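You operate a simulated robot arm through the tools that you are given. There is no shell and no other tool.

You are at the controls of a simulated robot arm. One attempt, no reset.

## Task
Clear the blue place onto the serving tray.
Fine: tip all the cold coffee from the orange cup into the blue bowl, stand cup and bowl on the tray, and put the salt back in its well. The wet cup marks bare wood. Spill no more than 8 ml a pour or dip. China and glass break when dropped, knocked or squeezed. Drop and topple nothing. Set down upright: orange cup, salt shaker.

Only the result counts: the job must be done as asked and must still hold three seconds after the hand-in. Knocking over, shifting, dropping, spilling or breaking anything else fails it.

## Robot
A 7-joint arm with a two-finger parallel gripper, fixed in place. Base frame: the origin is on the floor under the middle of its stand, x ahead of it, y to its left, z up; the work surface is at about z = 750. Lengths are in mm, angles in rad, forces in N, time in s.
It reaches about 1524 mm from its shoulder. Its first joint turns from -2.601 to 2.601 rad. Payload 3.5 kg.
The TCP is the grasp point between the finger pads, 23 mm short of the fingertips. In the tool frame z runs along the fingers and y along their closing line. The gripper opens to 94 mm. The fingers are 38 mm wide and 10 mm thick; the gripper's body (54 by 96 mm) begins 39 mm behind the TCP.
Orientation is told as [roll, pitch, yaw] about the base's x, y, z axes, in that order, counted from this pose: with the fingers straight down and closing along the base's y, the tool's x points along the base's -x, its y along +y and its z along -z.

## Interface
- The arm moves only by the tool send_rows. Its argument "commands" is a list that holds one entry, the list of rows, each a list of 7 numbers: the shift along the tool's x, y, z in cm, then the turn, a rotation vector about the tool's x, y, z in rad, then the gripper command, from -1 (shut) to 1 (fully open), values between in proportion. In form: [[[tx, ty, tz, wx, wy, wz, gripper], ...]]. A call has 1 to 20 rows; each row is the pose to reach, as a shift and turn from the pose commanded when the call began, along the tool's axes at that moment. Each row takes 0.2 s and may step no farther than 50 mm and 0.15 rad from the row before; otherwise, or with a gripper value out of range, the whole call is refused. A pose out of reach is approached as far as the arm can. The call stops where the force on the tool passes 40 N (or 10 N more than at its start, if that is more) or the arm is blocked; 0.2 s more then pass. The fingers move at their own pace (about 153 mm/s each) and stop on an object; they squeeze with about 43 N. The grip force told is the motor's: it shows also when the fingers shut on nothing. Time passes only in rows, and 0.2 s behind the last, so rows that repeat a pose let the fingers close. The reply holds the time, the measured pose of the TCP, the force on the tool along the base axes, the opening and the grip force, in the units named above and with some noise, with the torque about the TCP (base axes, N m) and any sound that the robot's microphone picked up, and new pictures: "pictures" is both (left out), scene, wrist or none.
- Cameras (640 x 400 px; columns grow to the right, rows downward): "scene" is fixed at [62.4, -637.1, 1320.1]; the picture's right is [-0.15, -0.99, 0.00], its down [-0.47, 0.07, -0.88] and it looks along [0.87, -0.14, -0.48] (base axes); focal length 302 px, centre (320, 200). "wrist" rides on the gripper at [86, 16, -74] in the tool frame; the picture's right is [-0.18, 0.98, 0.00], its down [-0.58, -0.11, -0.81] and it looks along [-0.79, -0.15, 0.59] (tool axes); focal length 243 px, centre (320, 200). There is no depth. A picture from a camera that has moved, and an enlarged one, comes with that camera's place and axes in the base frame and with its lens. The place of the scene camera against the robot may be out by one fixed shift of up to 25 mm in any direction.
- inspect(camera, box): a new picture of the part [left, top, right, bottom] of that camera's present view, enlarged. No time passes.
- close_job(): hands the job in; it is judged then, once.

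Places have to be worked out from the pictures, the camera data and where the tool is seen. Open the gripper and draw the arm clear of the work before you hand the job in, unless the task says otherwise.

The tools are called after "Request:" as name(argument=value, ...) on one line, values as JSON. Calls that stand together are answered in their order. send_rows: Moves the arm, as the interface text tells. Its arguments: {"type":"object","properties":{"commands":{"type":"array"},"pictures":{"type":"string","enum":["both","scene","wrist","none"]}},"required":["commands"]} The other tools are called the same way: inspect (camera, box) takes an enlarged picture of a part of a camera's view; close_job () hands the job in.

At the start:

```text
t: 0.0
position: [875.2, -660.7, 1124.6]
ee_rot: [0.0, 0.001, 0.0]
ft_force: [-0.1, 0.1, 0.1]
torque: [-0.03, -0.01, 0.0]
width: 94.1
grip_force: 0.1
```

scene: 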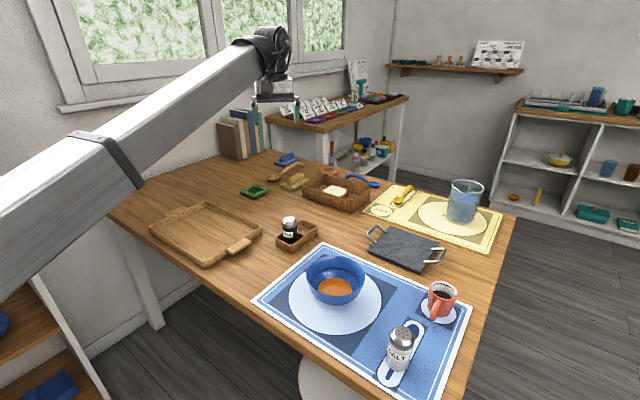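
wrist: 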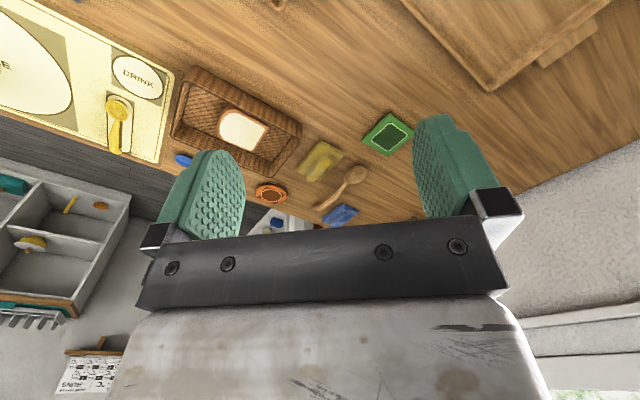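

The pictures show the blue place with bowl, orange cup on a saucer-like coaster, and salt shaker. I enlarge several parts of the scene to judge their places and shapes.

Request:
inspect(camera="scene", box=[240, 230, 480, 400])

Request:
inspect(camera="scene", box=[140, 190, 330, 280])

Request:
inspect(camera="scene", box=[370, 270, 480, 400])

```text
2.35 times, centred on (360, 315) of scene
camera zoom: at [62.4, -637.1, 1320.1], right [-0.15, -0.99, 0.0], down [-0.47, 0.07, -0.88], along [0.87, -0.14, -0.48], focal length 710 px, centre (226, -71)
```

zoom: 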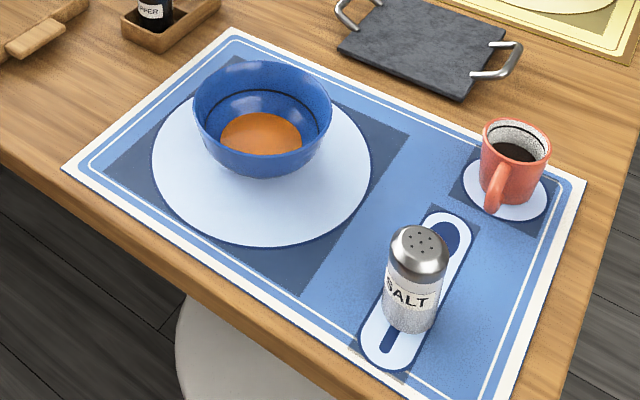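

```text
3.37 times, centred on (235, 235) of scene
camera zoom: at [62.4, -637.1, 1320.1], right [-0.15, -0.99, 0.0], down [-0.47, 0.07, -0.88], along [0.87, -0.14, -0.48], focal length 1017 px, centre (606, 82)
```

zoom: 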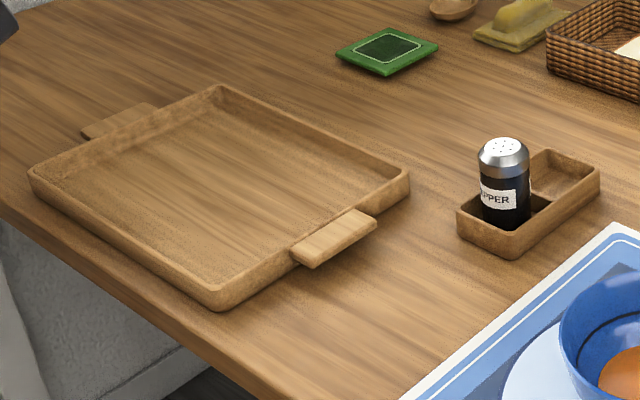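

```text
3.08 times, centred on (425, 335) of scene
camera zoom: at [62.4, -637.1, 1320.1], right [-0.15, -0.99, 0.0], down [-0.47, 0.07, -0.88], along [0.87, -0.14, -0.48], focal length 929 px, centre (-3, -215)
```

zoom: 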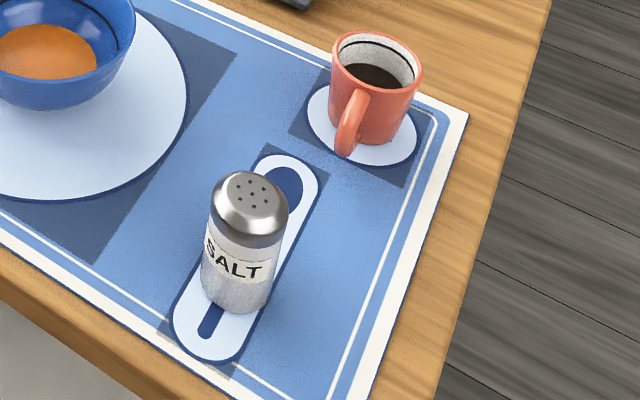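

From the scene picture I judge: bowl around (590,-740), cup around (500,-990), salt around (395,-845), tray centre around (915,-395), and the caddy's empty well around (877,-710), all possibly off by up to 25 mm. I carry the hand at a safe height over the blue mat to view it with the wrist camera.

Request:
send_rows(commands=[[[3.1, -1.3, 0.3, 0, 0, 0, 1], [6.2, -2.6, 0.6, 0, 0, 0, 1], [9.3, -3.9, 0.9, 0, 0, 0, 1], [12.4, -5.2, 1.2, 0, 0, 0, 1], [15.5, -6.5, 1.5, 0, 0, 0, 1], [18.6, -7.8, 1.8, 0, 0, 0, 1], [21.7, -9.1, 2.1, 0, 0, 0, 1], [24.8, -10.4, 2.4, 0, 0, 0, 1], [27.9, -11.7, 2.7, 0, 0, 0, 1], [31.0, -13.0, 3.0, 0, 0, 0, 1], [34.1, -14.3, 3.3, 0, 0, 0, 1], [37.2, -15.6, 3.6, 0, 0, 0, 1], [40.3, -16.9, 3.9, 0, 0, 0, 1], [43.4, -18.2, 4.2, 0, 0, 0, 1], [46.5, -19.5, 4.5, 0, 0, 0, 1], [49.5, -21, 5, 0, 0, 0, 1], [49.5, -21, 5, 0, 0, 0, 1]]])

```text
t: 3.6
position: [380.5, -870.5, 1070.3]
ee_rot: [0.001, 0.002, 0.0]
ft_force: [-0.7, -1.0, 0.1]
torque: [-0.01, -0.03, 0.01]
width: 93.8
grip_force: 0.0
camera wrist: at [293.2, -853.7, 1146.6], right [0.18, 0.98, 0.0], down [0.58, -0.11, 0.81], along [0.79, -0.15, -0.59], focal length 243 px, centre (320, 200)
```

scene: 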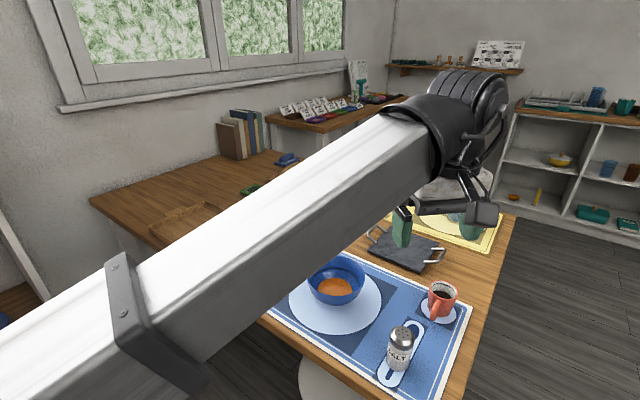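
wrist: 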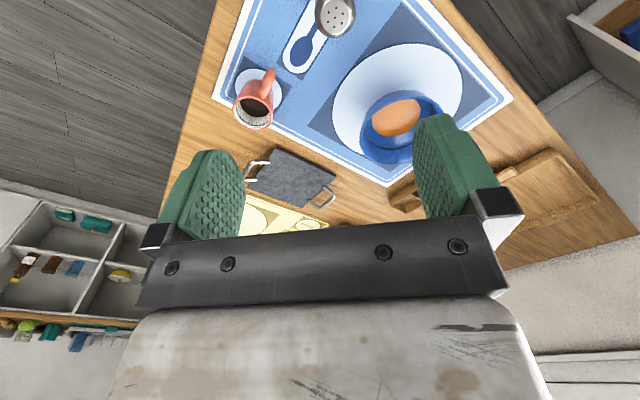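

The wrist picture now shows salt, cup and bowl. I enlarge them to measure.

Request:
inspect(camera="wrist", box=[210, 0, 370, 140])

Request:
inspect(camera="wrist", box=[310, 20, 520, 200])

```text
2.86 times, centred on (290, 70) of wrist
camera zoom: at [293.2, -853.7, 1146.6], right [0.18, 0.98, 0.0], down [0.58, -0.11, 0.81], along [0.79, -0.15, -0.59], focal length 693 px, centre (406, 571)
```

zoom: 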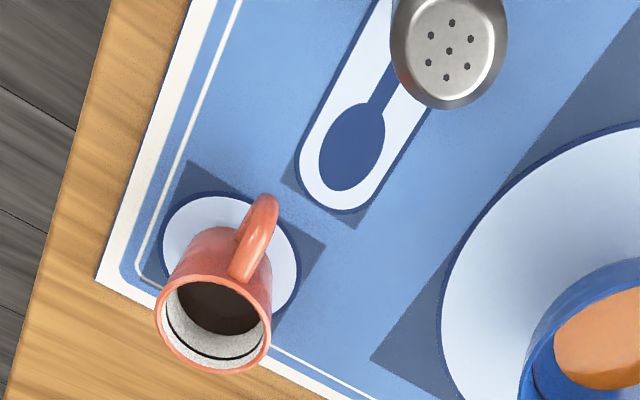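

```text
2.22 times, centred on (415, 110) of wrist
camera zoom: at [293.2, -853.7, 1146.6], right [0.18, 0.98, 0.0], down [0.58, -0.11, 0.81], along [0.79, -0.15, -0.59], focal length 539 px, centre (109, 400)
```

zoom: 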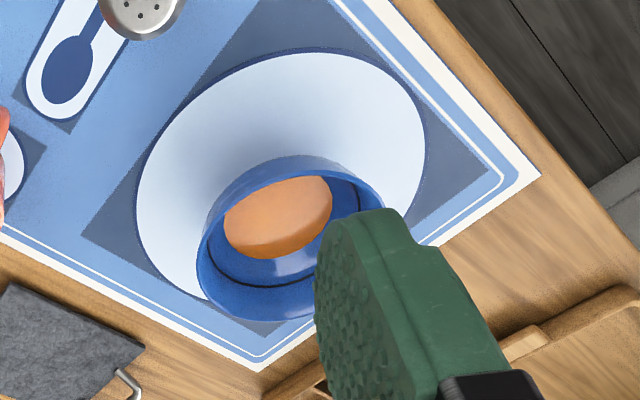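

Salt looks to stand at about (386,-855) with its top near z≈845, cup at about (486,-992), bowl at about (560,-768). I lower part-way over the salt and turn the hand to yaw -0.8 (the angle of the caddy) to check position closer.

Request:
send_rows(commands=[[[-0.1, 0.2, 1.3, 0, 0, 0.1, 1], [-0.1, 0.4, 2.6, 0, 0, 0.2, 1], [-0.2, 0.6, 3.9, 0, 0, 0.3, 1], [-0.3, 0.8, 5.2, 0, 0, 0.4, 1], [-0.4, 1.0, 6.5, 0, 0, 0.5, 1], [-0.5, 1.2, 7.8, 0, 0, 0.6, 1], [-0.6, 1.4, 9.1, 0, 0, 0.7, 1], [-0.6, 1.5, 10.5, 0, 0, 0.8, 1], [-0.6, 1.5, 10.5, 0, 0, 0.8, 1]]])

```text
t: 5.6
position: [387.2, -856.8, 968.8]
ee_rot: [0.001, -0.001, -0.802]
ft_force: [0.2, 0.5, -0.7]
torque: [0.02, -0.02, 0.0]
width: 94.2
grip_force: 0.1
camera wrist: at [338.4, -781.2, 1044.2], right [0.83, 0.55, 0.0], down [0.33, -0.49, 0.81], along [0.45, -0.67, -0.59], focal length 243 px, centre (320, 200)
```

scene: 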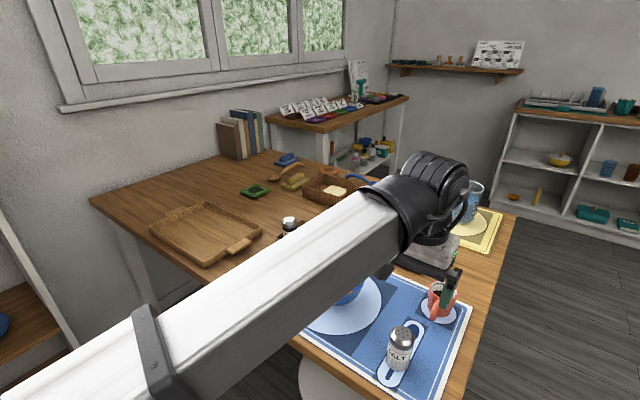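
wrist: 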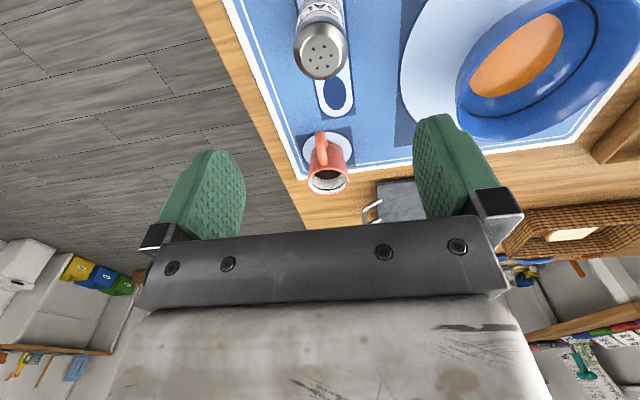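

The salt sits close under the hand. I enlarge the wrist view for precise readings of salt, cup and bowl.

Request:
inspect(camera="wrist", box=[270, 0, 390, 100])

Request:
inspect(camera="wrist", box=[270, 100, 390, 210])

Request:
inspect(camera="wrist", box=[390, 0, 640, 160])

```text
4.00 times, centred on (330, 50) of wrist
camera zoom: at [338.4, -781.2, 1044.2], right [0.83, 0.55, 0.0], down [0.33, -0.49, 0.81], along [0.45, -0.67, -0.59], focal length 970 px, centre (280, 800)
```

zoom: 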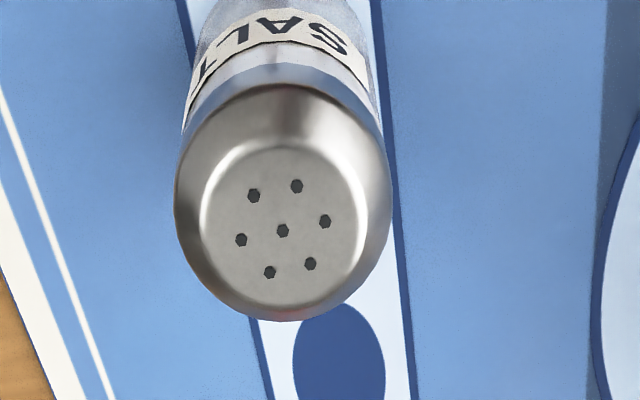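

```text
3.64 times, centred on (330, 155) of wrist
camera zoom: at [338.4, -781.2, 1044.2], right [0.83, 0.55, 0.0], down [0.33, -0.49, 0.81], along [0.45, -0.67, -0.59], focal length 882 px, centre (284, 364)
```

zoom: 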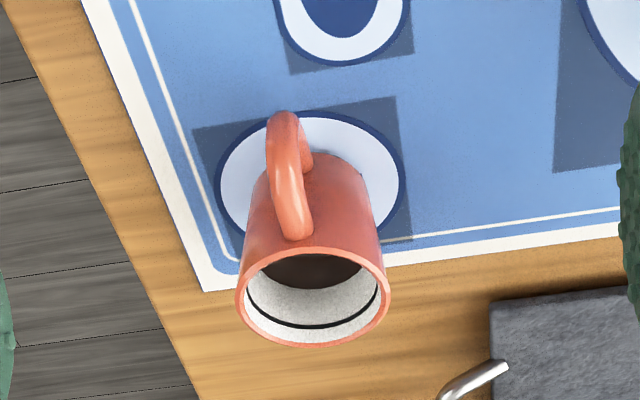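

```text
2.50 times, centred on (515, 80) of wrist
camera zoom: at [338.4, -781.2, 1044.2], right [0.83, 0.55, 0.0], down [0.33, -0.49, 0.81], along [0.45, -0.67, -0.59], focal length 606 px, centre (-168, 500)
```

zoom: 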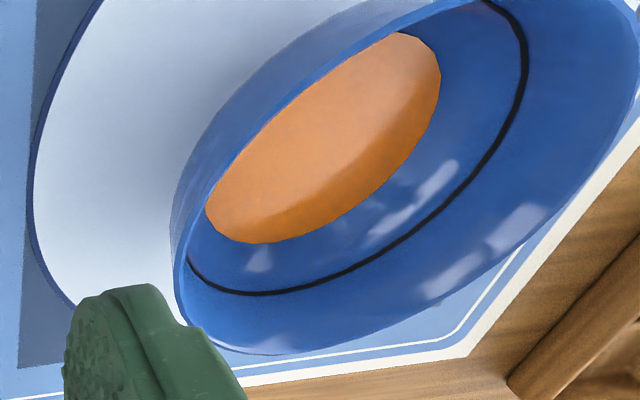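

Triangulating both views puts the salt's top centre at (388.0,-855.2,838.5), diameter about 45 mm; cup rim centre about (494.5,-998,816) with the handle towards 135°. I descend around the salt with open fingers to TCP z≈810.

Request:
send_rows(commands=[[[0.06, 0.17, 2.5, 0, 0, 0, 1], [0.06, 0.17, 5, 0, 0, 0, 1], [0.06, 0.17, 7.5, 0, 0, 0, 1], [0.06, 0.17, 10, 0, 0, 0, 1], [0.06, 0.17, 12, 0, 0, 0, 1], [0.06, 0.17, 14, 0, 0, 0, 1], [0.06, 0.17, 15.7, 0, 0, 0, 1], [0.06, 0.17, 15.7, 0, 0, 0, 1]]])

```text
t: 7.4
position: [386.8, -854.0, 811.9]
ee_rot: [0.0, 0.002, -0.799]
ft_force: [0.1, -0.4, 0.0]
torque: [-0.01, 0.0, -0.02]
width: 94.0
grip_force: 0.1
camera wrist: at [337.5, -780.3, 887.7], right [0.83, 0.55, 0.0], down [0.33, -0.49, 0.81], along [0.45, -0.67, -0.59], focal length 243 px, centre (320, 200)
```

scene: 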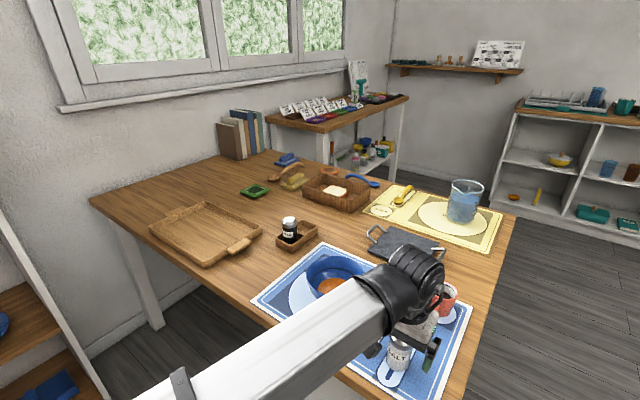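
wrist: 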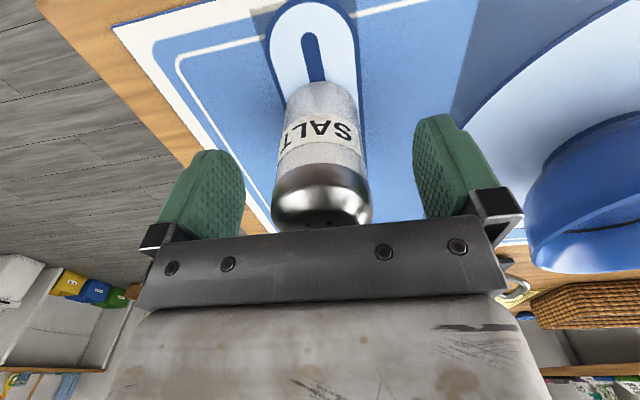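

The salt stands centred between the fingers. I close gradually to just under its width to learn how the grip force behaves.

Request:
send_rows(commands=[[[0, 0, 0, 0, 0, 0, 0.3], [0, 0, 0, 0, 0, 0, 0.1], [0, 0, 0, 0, 0, 0, 0.0], [0, 0, 0, 0, 0, 0, -0.06], [0, 0, 0, 0, 0, 0, -0.1], [0, 0, 0, 0, 0, 0, -0.1]]], pictures="wrist")

```text
t: 8.8
position: [387.4, -853.9, 811.9]
ee_rot: [0.0, 0.001, -0.801]
ft_force: [0.2, 1.1, 0.6]
torque: [-0.01, -0.01, -0.03]
width: 43.5
grip_force: 42.7
camera wrist: at [337.5, -780.3, 887.8], right [0.83, 0.55, 0.0], down [0.33, -0.49, 0.81], along [0.45, -0.67, -0.59], focal length 243 px, centre (320, 200)
```

wrist: 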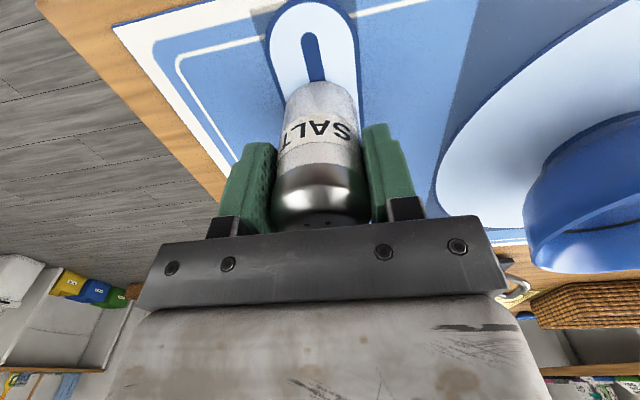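

Grip reads 42.7 N at 43.5 mm with no breaking sound. I test whether a slightly wider command gives a softer hold before lifting.

Request:
send_rows(commands=[[[0, 0, 0, 0, 0, 0, -0.08], [0, 0, 0, 0, 0, 0, -0.08]]], pictures="none")

Request:
send_rows(commands=[[[0, 0, 0, 0, 0, 0, -0.07], [0, 0, 0, 0, 0, 0, -0.07]]], pictures="none")

```text
t: 9.4
position: [386.9, -855.1, 812.2]
ee_rot: [0.001, 0.0, -0.798]
ft_force: [1.0, 0.5, 1.2]
torque: [0.01, 0.0, -0.01]
width: 44.1
grip_force: 0.5
```

```text
t: 10.0
position: [386.9, -854.1, 812.0]
ee_rot: [-0.001, 0.0, -0.801]
ft_force: [0.8, 0.3, -0.9]
torque: [-0.02, 0.0, 0.04]
width: 43.8
grip_force: 0.2
```

The grip is nearly on/off around 43.3 mm, so full hold is the practical choice for the salt. I regrip at -0.14 and lift it 17 cm.

Request:
send_rows(commands=[[[0, 0, 0, 0, 0, 0, -0.14], [0, 0, 0, 0, 0, 0, -0.14], [0, 0, -0.5, 0, 0, 0, -0.14], [0, 0, -2, 0, 0, 0, -0.14], [0, 0, -4, 0, 0, 0, -0.14], [0, 0, -6.5, 0, 0, 0, -0.14], [0, 0, -9, 0, 0, 0, -0.14], [0, 0, -11.5, 0, 0, 0, -0.14], [0, 0, -14, 0, 0, 0, -0.14], [0, 0, -16, 0, 0, 0, -0.14], [0, 0, -17, 0, 0, 0, -0.14], [0, 0, -17, 0, 0, 0, -0.14]]])

```text
t: 12.6
position: [386.9, -855.6, 983.2]
ee_rot: [0.001, 0.0, -0.798]
ft_force: [0.6, 0.0, -1.0]
torque: [-0.02, 0.0, -0.04]
width: 43.1
grip_force: 43.3
camera wrist: at [337.8, -781.1, 1057.4], right [0.83, 0.55, 0.0], down [0.33, -0.49, 0.81], along [0.45, -0.67, -0.59], focal length 243 px, centre (320, 200)
```

scene: 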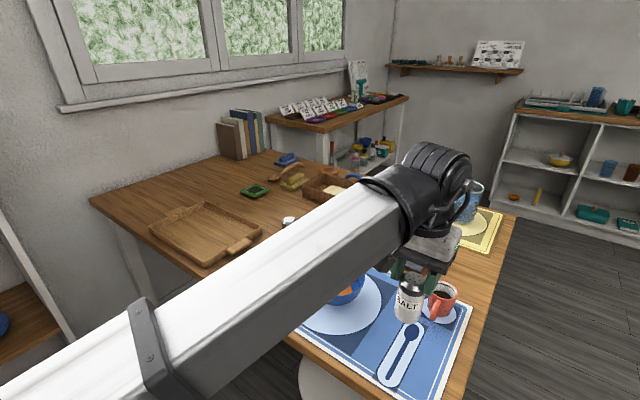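
wrist: 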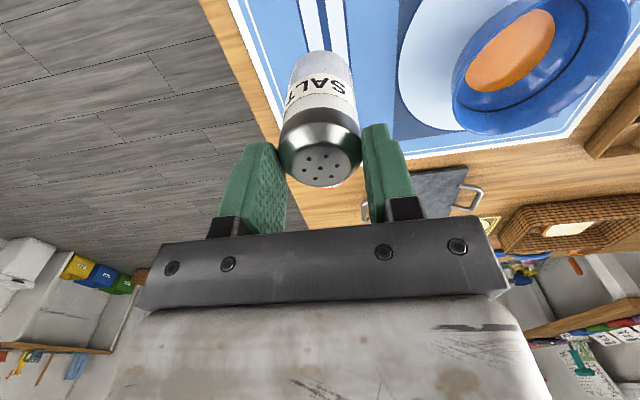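

The salt appears lower in the fingers than before; I look closer to see whether it slipped or tilted.

Request:
inspect(camera="wrist", box=[220, 30, 430, 240])

Request:
inspect(camera="scene", box=[360, 220, 480, 340])

```text
1.90 times, centred on (325, 135) of wrist
camera zoom: at [337.8, -781.1, 1057.4], right [0.83, 0.55, 0.0], down [0.33, -0.49, 0.81], along [0.45, -0.67, -0.59], focal length 462 px, centre (310, 324)
```

zoom: 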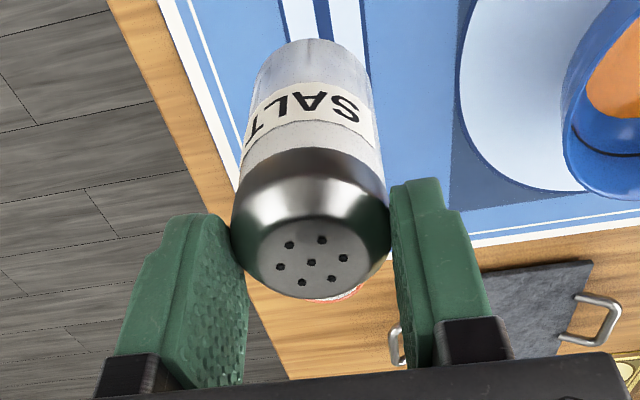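

```text
3.33 times, centred on (420, 280) of scene
camera zoom: at [62.4, -637.1, 1320.1], right [-0.15, -0.99, 0.0], down [-0.47, 0.07, -0.88], along [0.87, -0.14, -0.48], focal length 1007 px, centre (-13, -67)
```

zoom: 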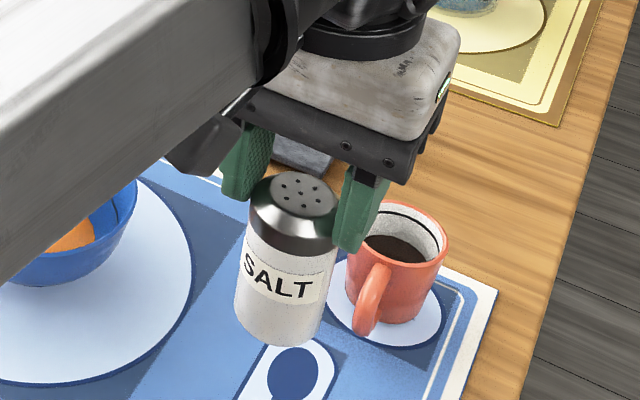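

The shaker has slid about 36 mm down in the fingers and hangs by the fingertips, its base about 134 mm above the mat. I bring it straight back down to the mat at once before it can slip out.

Request:
send_rows(commands=[[[0, 0, 2, 0, 0, 0, -0.14], [0, 0, 5.5, 0, 0, 0, -0.14], [0, 0, 9, 0, 0, 0, -0.14], [0, 0, 11.5, 0, 0, 0, -0.14], [0, 0, 12.7, 0, 0, 0, -0.14], [0, 0, 13.2, 0, 0, 0, -0.14], [0, 0, 13.5, 0, 0, 0, -0.14], [0, 0, 13.7, 0, 0, 0, -0.14]]])

```text
t: 14.4
position: [387.0, -853.7, 848.5]
ee_rot: [0.0, -0.001, -0.801]
ft_force: [-2.0, 0.9, 37.7]
torque: [-0.02, 0.06, -0.04]
width: 43.3
grip_force: 42.4
camera wrist: at [337.4, -779.7, 923.0], right [0.83, 0.55, 0.0], down [0.33, -0.49, 0.81], along [0.45, -0.67, -0.59], focal length 243 px, centre (320, 200)
```

scene: 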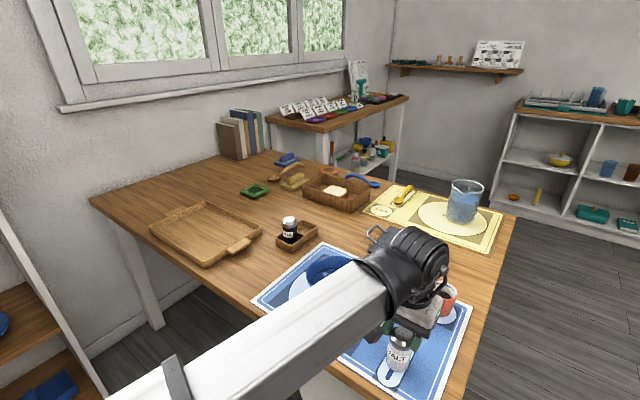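
wrist: 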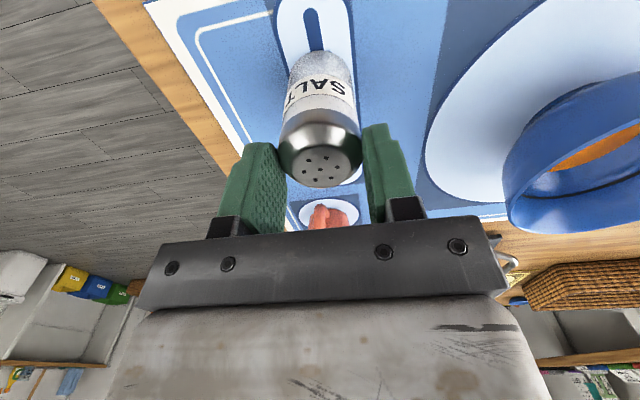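

The shaker stands on the mat again, still upright, with the fingers pressing down at 37.7 N. I ease the hand up 2 mm to unload it, then open gently.

Request:
send_rows(commands=[[[0, 0, -0.15, 0, 0, 0, -0.14], [0, 0, -0.2, 0, 0, 0, -0.14], [0, 0, -0.2, 0, 0, 0, -0.14]]], pictures="none")

```text
t: 15.2
position: [386.7, -853.9, 846.9]
ee_rot: [-0.001, -0.002, -0.802]
ft_force: [-3.9, 0.7, 26.7]
torque: [-0.23, 0.09, -0.04]
width: 42.9
grip_force: 43.5
```

Force is still 26.7 N, so I ease up a little more.

Request:
send_rows(commands=[[[0, 0, -0.1, 0, 0, 0, -0.14], [0, 0, -0.2, 0, 0, 0, -0.14], [0, 0, -0.2, 0, 0, 0, -0.14]]], pictures="wrist")

```text
t: 16.0
position: [387.9, -854.0, 848.5]
ee_rot: [0.002, 0.001, -0.799]
ft_force: [-1.3, -0.9, 1.2]
torque: [-0.07, 0.07, -0.02]
width: 43.0
grip_force: 43.0
camera wrist: at [337.9, -780.1, 923.1], right [0.83, 0.55, 0.0], down [0.33, -0.49, 0.81], along [0.45, -0.67, -0.59], focal length 243 px, centre (320, 200)
```

wrist: 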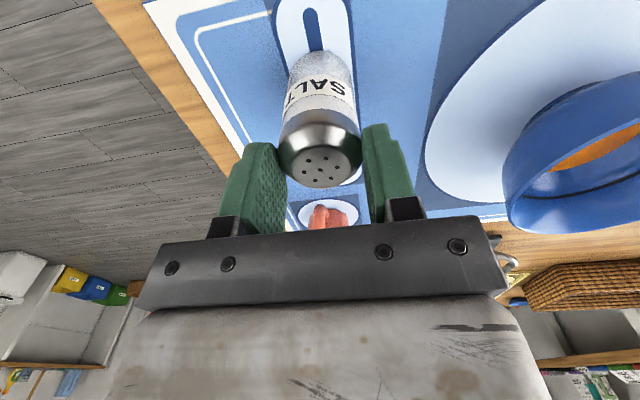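

Unloaded to about 1 N and the shaker stands straight. I open the fingers around it.

Request:
send_rows(commands=[[[0, 0, 0, 0, 0, 0, -0.07], [0, 0, 0, 0, 0, 0, 0.0], [0, 0, 0, 0, 0, 0, 0.2], [0, 0, 0, 0, 0, 0, 0.6], [0, 0, 0, 0, 0, 0, 1], [0, 0, 0, 0, 0, 0, 1]]], pictures="wrist")

Request:
inspect(camera="wrist", box=[220, 30, 430, 240])

```text
t: 17.4
position: [386.8, -853.9, 848.8]
ee_rot: [0.001, 0.0, -0.8]
ft_force: [-0.9, -0.1, 0.3]
torque: [0.0, -0.02, 0.02]
width: 93.8
grip_force: 0.0
camera wrist: at [337.8, -780.2, 923.7], right [0.83, 0.55, 0.0], down [0.33, -0.49, 0.81], along [0.45, -0.67, -0.59], focal length 243 px, centre (320, 200)
```

wrist: 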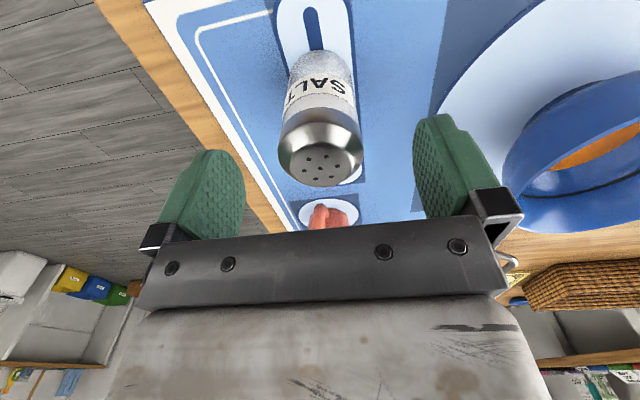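

```text
1.90 times, centred on (325, 135) of wrist
camera zoom: at [337.8, -780.2, 923.7], right [0.83, 0.55, 0.0], down [0.33, -0.49, 0.81], along [0.45, -0.67, -0.59], focal length 462 px, centre (310, 324)
```

zoom: 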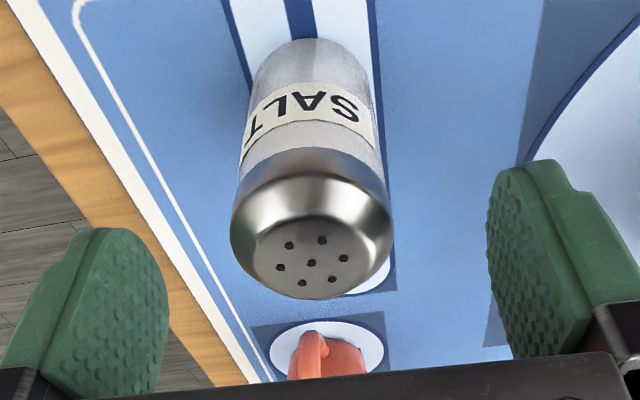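

The shaker stands upright at (387,-854), exactly under the TCP. I lower to TCP z≈805 (palm just above its top), close fully and hold a full second, then check.

Request:
send_rows(commands=[[[0, 0, 1.2, 0, 0, 0, 1], [0, 0, 2.4, 0, 0, 0, 1], [0, 0, 3.4, 0, 0, 0, 1], [0, 0, 4.3, 0, 0, 0, 1], [0, 0, 4.3, 0, 0, 0, 0.5], [0, 0, 4.3, 0, 0, 0, 0.1], [0, 0, 4.3, 0, 0, 0, 0.0], [0, 0, 4.3, 0, 0, 0, -0.1], [0, 0, 4.3, 0, 0, 0, -0.2], [0, 0, 4.3, 0, 0, 0, -0.2], [0, 0, 4.3, 0, 0, 0, -0.2], [0, 0, 4.3, 0, 0, 0, -0.2]]], pictures="wrist")

```text
t: 20.0
position: [387.9, -854.9, 805.0]
ee_rot: [0.0, -0.001, -0.801]
ft_force: [1.0, 1.1, 0.2]
torque: [-0.02, -0.05, -0.03]
width: 43.2
grip_force: 43.0
camera wrist: at [338.0, -780.3, 880.7], right [0.83, 0.55, 0.0], down [0.33, -0.49, 0.81], along [0.45, -0.67, -0.59], focal length 243 px, centre (320, 200)
```

wrist: 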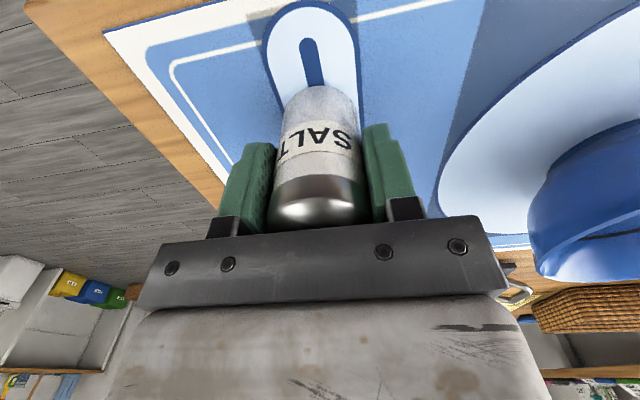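

Gripped at 43.2 mm with 43 N. I lift only 1 cm slowly and check for slip.

Request:
send_rows(commands=[[[0, 0, -0.2, 0, 0, 0, -0.2], [0, 0, -0.4, 0, 0, 0, -0.2], [0, 0, -0.7, 0, 0, 0, -0.2], [0, 0, -1.0, 0, 0, 0, -0.2], [0, 0, -1.0, 0, 0, 0, -0.2]]], pictures="wrist")

Request:
inspect(camera="wrist", box=[220, 30, 430, 240])

```text
t: 21.2
position: [387.8, -854.3, 814.4]
ee_rot: [-0.001, -0.001, -0.799]
ft_force: [-0.1, -0.2, -1.0]
torque: [-0.02, 0.0, 0.0]
width: 43.2
grip_force: 42.9
camera wrist: at [337.9, -780.4, 891.2], right [0.83, 0.55, 0.0], down [0.33, -0.49, 0.81], along [0.45, -0.67, -0.59], focal length 243 px, centre (320, 200)
```

wrist: 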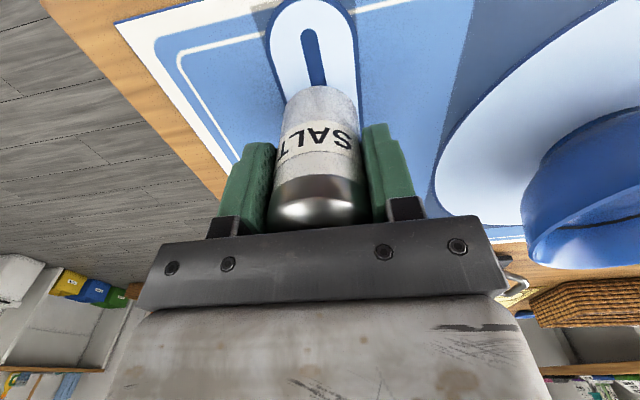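

```text
1.90 times, centred on (325, 135) of wrist
camera zoom: at [337.9, -780.4, 891.2], right [0.83, 0.55, 0.0], down [0.33, -0.49, 0.81], along [0.45, -0.67, -0.59], focal length 462 px, centre (310, 324)
```

zoom: 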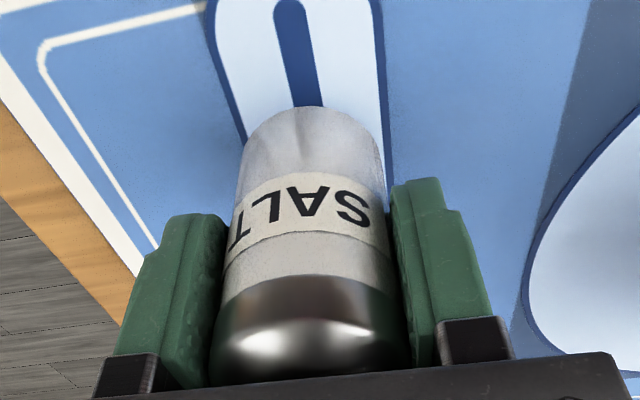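

No slip over the first centimetre. I lift further 6 cm and check again.

Request:
send_rows(commands=[[[0, 0, -1, 0, 0, 0, -0.2], [0, 0, -2, 0, 0, 0, -0.2], [0, 0, -3, 0, 0, 0, -0.2], [0, 0, -4, 0, 0, 0, -0.2], [0, 0, -5, 0, 0, 0, -0.2], [0, 0, -6, 0, 0, 0, -0.2], [0, 0, -6, 0, 0, 0, -0.2]]], pictures="wrist")

```text
t: 22.8
position: [387.6, -855.4, 875.9]
ee_rot: [0.0, 0.0, -0.799]
ft_force: [0.1, 0.0, -2.5]
torque: [-0.01, 0.0, 0.02]
width: 43.3
grip_force: 42.9
camera wrist: at [337.4, -781.0, 952.3], right [0.83, 0.55, 0.0], down [0.33, -0.49, 0.81], along [0.45, -0.67, -0.59], focal length 243 px, centre (320, 200)
```

wrist: 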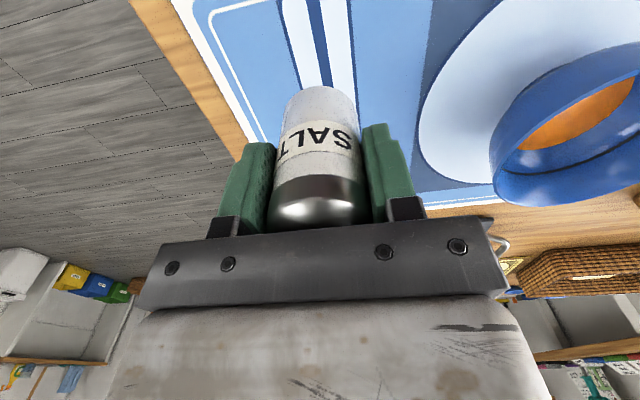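

Still firm. I raise it higher and carry it over toward the caddy, offset so that the wrist camera can see the caddy beside the held shaker.

Request:
send_rows(commands=[[[0, 0, -3, 0, 0, 0, -0.2], [0, 0, -6, 0, 0, 0, -0.2], [-0.5, 1.5, -9, 0, 0, 0, -0.2], [-1.5, 4, -11, 0, 0, 0, -0.2], [-2.7, 7, -11, 0, 0, 0, -0.2], [-4, 10, -11, 0, 0, 0, -0.2], [-5.2, 13, -11, 0, 0, 0, -0.2], [-6.4, 16, -11, 0, 0, 0, -0.2], [-7.6, 19, -11, 0, 0, 0, -0.2], [-8.8, 22, -11, 0, 0, 0, -0.2], [-10, 25, -11, 0, 0, 0, -0.2], [-11.2, 28, -11, 0, 0, 0, -0.2], [-12.3, 31, -11, 0, 0, 0, -0.2], [-13, 33, -11, 0, 0, 0, -0.2], [-13.3, 33.6, -11, 0, 0, 0, -0.2], [-13.3, 33.6, -11, 0, 0, 0, -0.2]]])

```text
t: 26.2
position: [721.3, -715.4, 986.0]
ee_rot: [0.0, 0.0, -0.799]
ft_force: [0.2, 0.2, -1.4]
torque: [-0.03, 0.01, 0.0]
width: 43.4
grip_force: 42.8
camera wrist: at [672.3, -640.6, 1061.8], right [0.83, 0.55, 0.0], down [0.33, -0.49, 0.81], along [0.45, -0.67, -0.59], focal length 243 px, centre (320, 200)
```

scene: 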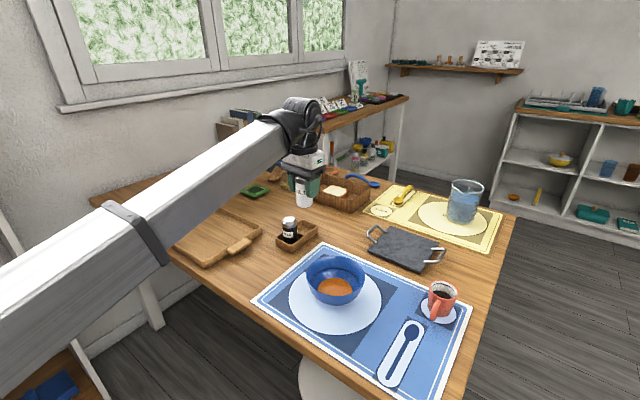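
wrist: 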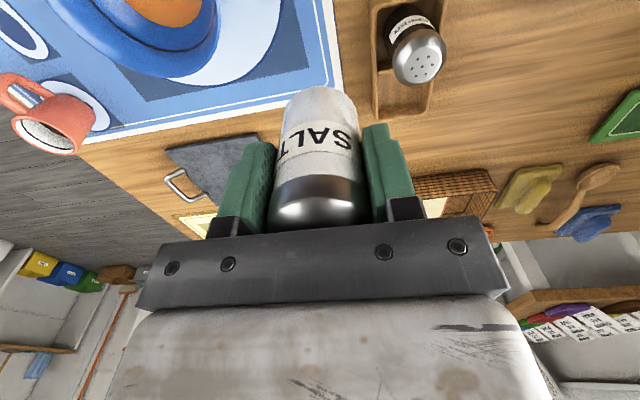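

Request:
inspect(camera="wrist", box=[350, 0, 480, 130])

Request:
inspect(camera="scene", box=[260, 160, 340, 260])

```text
3.08 times, centred on (415, 65) of wrist
camera zoom: at [672.3, -640.6, 1061.8], right [0.83, 0.55, 0.0], down [0.33, -0.49, 0.81], along [0.45, -0.67, -0.59], focal length 746 px, centre (28, 615)
```

zoom: 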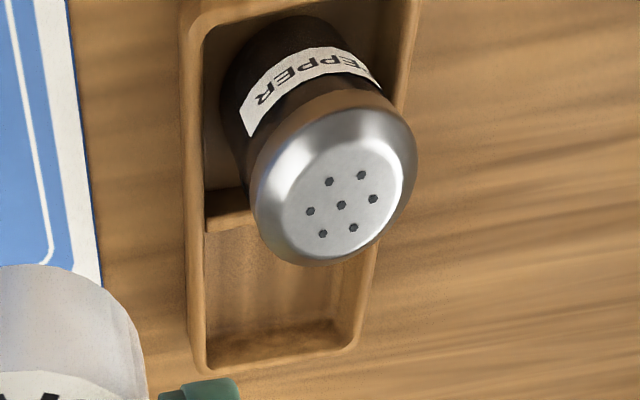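

```text
4.00 times, centred on (300, 210) of scene
camera zoom: at [62.4, -637.1, 1320.1], right [-0.15, -0.99, 0.0], down [-0.47, 0.07, -0.88], along [0.87, -0.14, -0.48], focal length 1208 px, centre (400, 160)
```

zoom: 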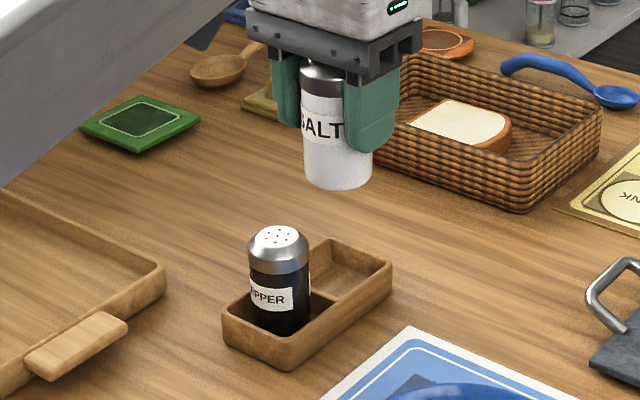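

The empty well computes to about (850,-722) from this view. I shift the hand to the other side of the caddy for a second, crossing view.

Request:
send_rows(commands=[[[-1.2, 2.4, 0, 0, 0, 0, -0.2], [-2.6, 5.2, 0, 0, 0, 0, -0.2], [-4.0, 8.0, 0, 0, 0, 0, -0.2], [-5.4, 11, 0, 0, 0, 0, -0.2], [-6.8, 14, 0, 0, 0, 0, -0.2], [-8.2, 17, 0, 0, 0, 0, -0.2], [-9.2, 18.8, 1, 0, 0, 0, -0.2], [-9.2, 18.8, 2, 0, 0, 0, -0.2], [-9.2, 18.8, 2, 0, 0, 0, -0.2]]], pictures="wrist")

Request:
inspect(camera="wrist", box=[160, 0, 320, 120])

```text
t: 28.2
position: [919.9, -650.2, 967.0]
ee_rot: [0.0, 0.0, -0.798]
ft_force: [0.4, -0.5, -1.0]
torque: [0.03, 0.04, 0.0]
width: 43.3
grip_force: 43.0
camera wrist: at [870.9, -575.6, 1042.7], right [0.83, 0.55, 0.0], down [0.33, -0.49, 0.81], along [0.45, -0.67, -0.59], focal length 243 px, centre (320, 200)
```

wrist: 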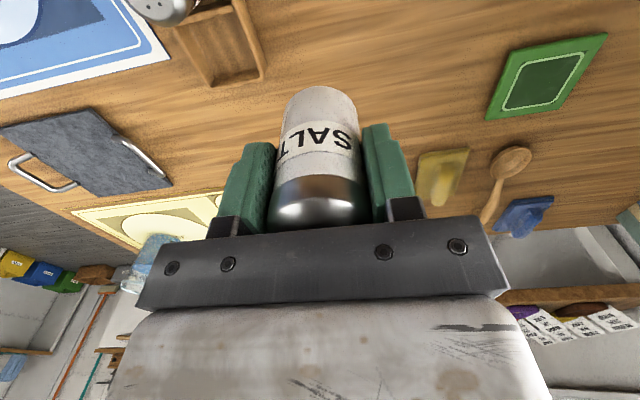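

```text
3.33 times, centred on (240, 60) of wrist
camera zoom: at [870.9, -575.6, 1042.7], right [0.83, 0.55, 0.0], down [0.33, -0.49, 0.81], along [0.45, -0.67, -0.59], focal length 809 px, centre (587, 667)
```

zoom: 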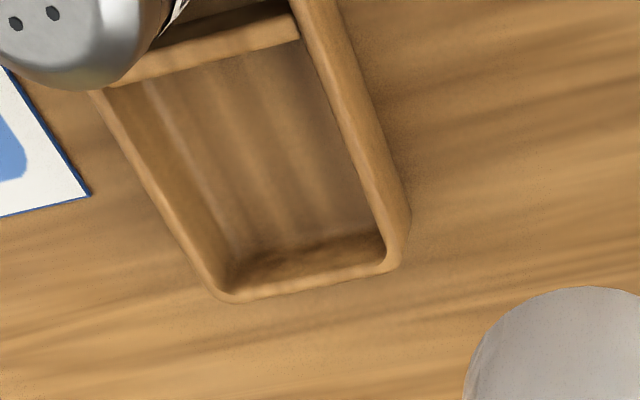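

Both views agree: caddy rim z≈780 and the empty well centred at about (848,-722). I move the shaker above it and go down to 900 to check alignment.

Request:
send_rows(commands=[[[0, -2.5, 0, 0, 0, 0, -0.2], [-0.1, -5.2, 0, 0, 0, 0, -0.2], [-0.1, -8, 0, 0, 0, 0, -0.2], [-0.16, -10.16, 0, 0, 0, 0, -0.2], [-0.16, -10.16, 2, 0, 0, 0, -0.2], [-0.16, -10.16, 4.5, 0, 0, 0, -0.2], [-0.16, -10.16, 6.7, 0, 0, 0, -0.2], [-0.16, -10.16, 6.7, 0, 0, 0, -0.2]]])

Request:
inspect(camera="wrist", box=[200, 0, 440, 150])

Request:
inspect(camera="scene", box=[250, 160, 350, 260])

```text
t: 30.0
position: [848.2, -721.8, 899.7]
ee_rot: [-0.001, 0.0, -0.799]
ft_force: [0.1, 0.2, -1.6]
torque: [0.0, 0.03, 0.03]
width: 43.2
grip_force: 43.3
camera wrist: at [798.9, -648.4, 975.4], right [0.83, 0.55, 0.0], down [0.33, -0.49, 0.81], along [0.45, -0.67, -0.59], focal length 243 px, centre (320, 200)
```

scene: 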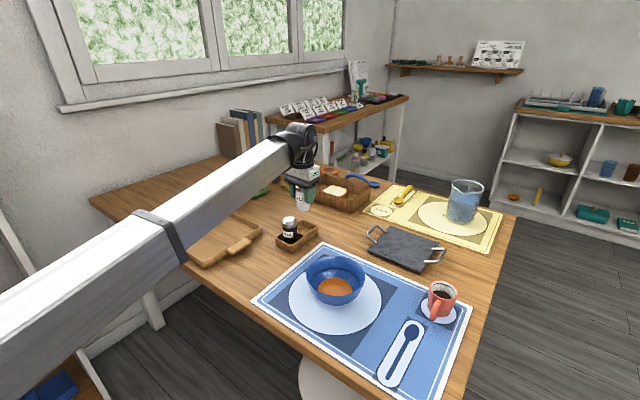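
wrist: 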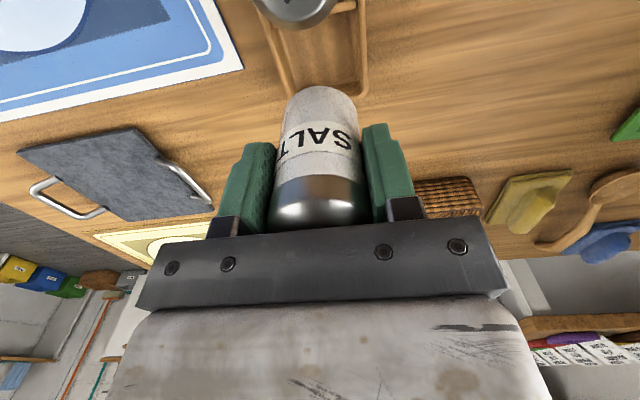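

```text
2.67 times, centred on (320, 75) of wrist
camera zoom: at [798.9, -648.4, 975.4], right [0.83, 0.55, 0.0], down [0.33, -0.49, 0.81], along [0.45, -0.67, -0.59], focal length 647 px, centre (320, 533)
```

zoom: 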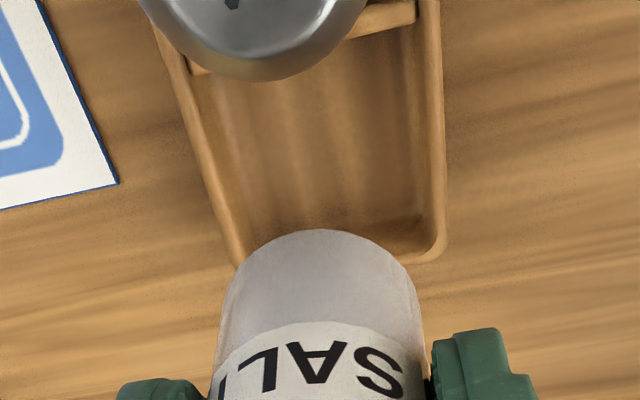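

```text
4.00 times, centred on (300, 210) of scene
camera zoom: at [62.4, -637.1, 1320.1], right [-0.15, -0.99, 0.0], down [-0.47, 0.07, -0.88], along [0.87, -0.14, -0.48], focal length 1208 px, centre (400, 160)
```

zoom: 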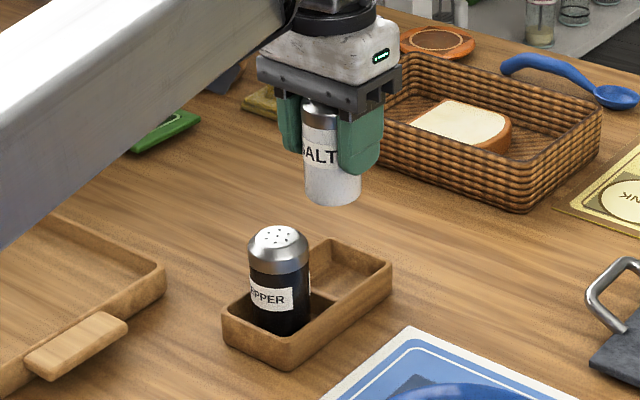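

Alignment is good in both views (well middle ≈ (848.7,-721.4)). I lower the shaker into the well to TCP z≈815, just short of its floor.

Request:
send_rows(commands=[[[0, 0.1, 2, 0, 0, 0, -0.2], [0, 0.1, 4, 0, 0, 0, -0.2], [0, 0.1, 5.5, 0, 0, 0, -0.2], [0, 0.1, 6.8, 0, 0, 0, -0.2], [0, 0.1, 7.8, 0, 0, 0, -0.2], [0, 0.1, 8.4, 0, 0, 0, -0.2], [0, 0.1, 8.4, 0, 0, 0, -0.2]]])

Request:
inspect(camera="wrist", box=[200, 0, 440, 150])

Request:
inspect(camera="scene", box=[250, 160, 350, 260])

```text
t: 31.6
position: [848.4, -722.3, 814.6]
ee_rot: [0.0, 0.0, -0.799]
ft_force: [0.4, -0.4, -0.7]
torque: [-0.03, 0.01, 0.0]
width: 42.9
grip_force: 43.3
camera wrist: at [799.7, -648.3, 890.8], right [0.83, 0.55, 0.0], down [0.33, -0.49, 0.81], along [0.45, -0.67, -0.59], focal length 243 px, centre (320, 200)
```

scene: 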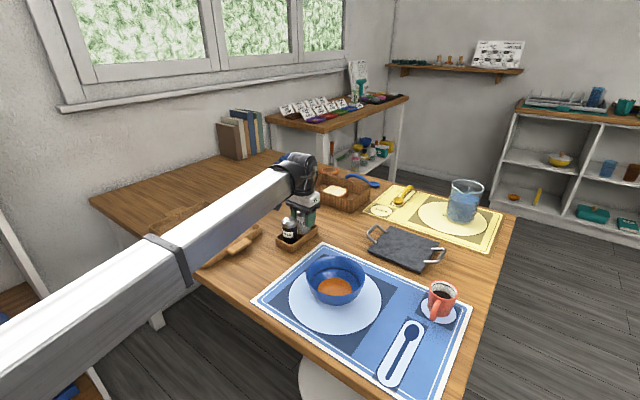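
wrist: 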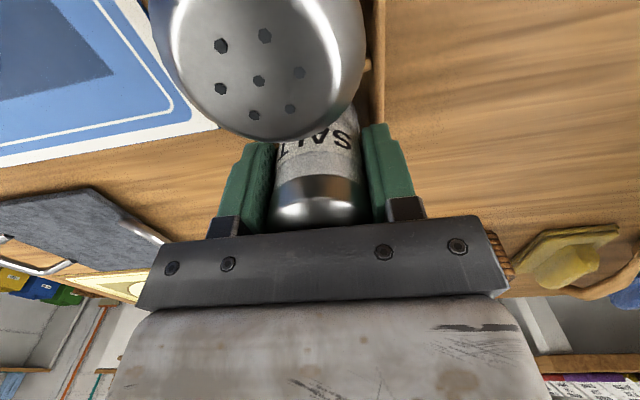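

```text
2.67 times, centred on (320, 75) of wrist
camera zoom: at [799.7, -648.3, 890.8], right [0.83, 0.55, 0.0], down [0.33, -0.49, 0.81], along [0.45, -0.67, -0.59], focal length 647 px, centre (320, 533)
```

zoom: 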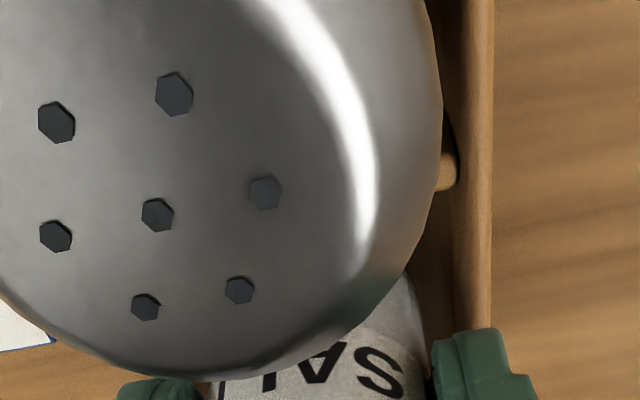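

```text
4.00 times, centred on (300, 210) of scene
camera zoom: at [62.4, -637.1, 1320.1], right [-0.15, -0.99, 0.0], down [-0.47, 0.07, -0.88], along [0.87, -0.14, -0.48], focal length 1208 px, centre (400, 160)
```

zoom: 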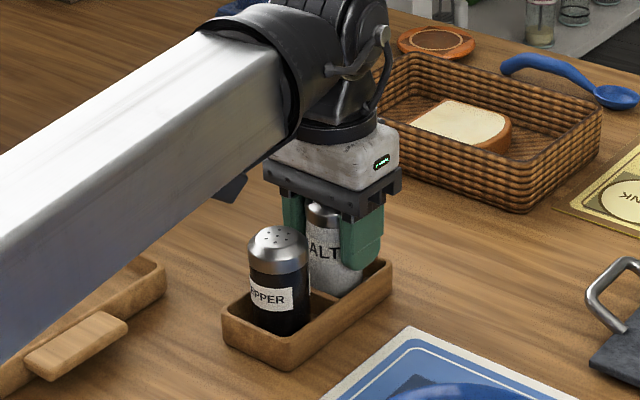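

The shaker is inside the well walls without contact. I lower in 1–2 mm steps to feel the floor.

Request:
send_rows(commands=[[[0, 0, 0.15, 0, 0, 0, -0.2], [0, 0, 0.3, 0, 0, 0, -0.2], [0, 0, 0.45, 0, 0, 0, -0.2], [0, 0, 0.55, 0, 0, 0, -0.2]]], pictures="none")

```text
t: 32.6
position: [847.9, -722.1, 808.7]
ee_rot: [0.001, -0.001, -0.801]
ft_force: [-1.2, 0.4, 1.3]
torque: [-0.01, 0.07, -0.02]
width: 43.3
grip_force: 43.2
```

Request:
send_rows(commands=[[[0, 0, 0.05, 0, 0, 0, -0.2], [0, 0, 0.1, 0, 0, 0, -0.2], [0, 0, 0.1, 0, 0, 0, -0.2]]], pictures="none")

```text
t: 33.4
position: [847.8, -722.4, 808.8]
ee_rot: [0.002, 0.0, -0.799]
ft_force: [0.9, 1.1, 6.7]
torque: [-0.01, 0.0, 0.02]
width: 43.3
grip_force: 43.8
```

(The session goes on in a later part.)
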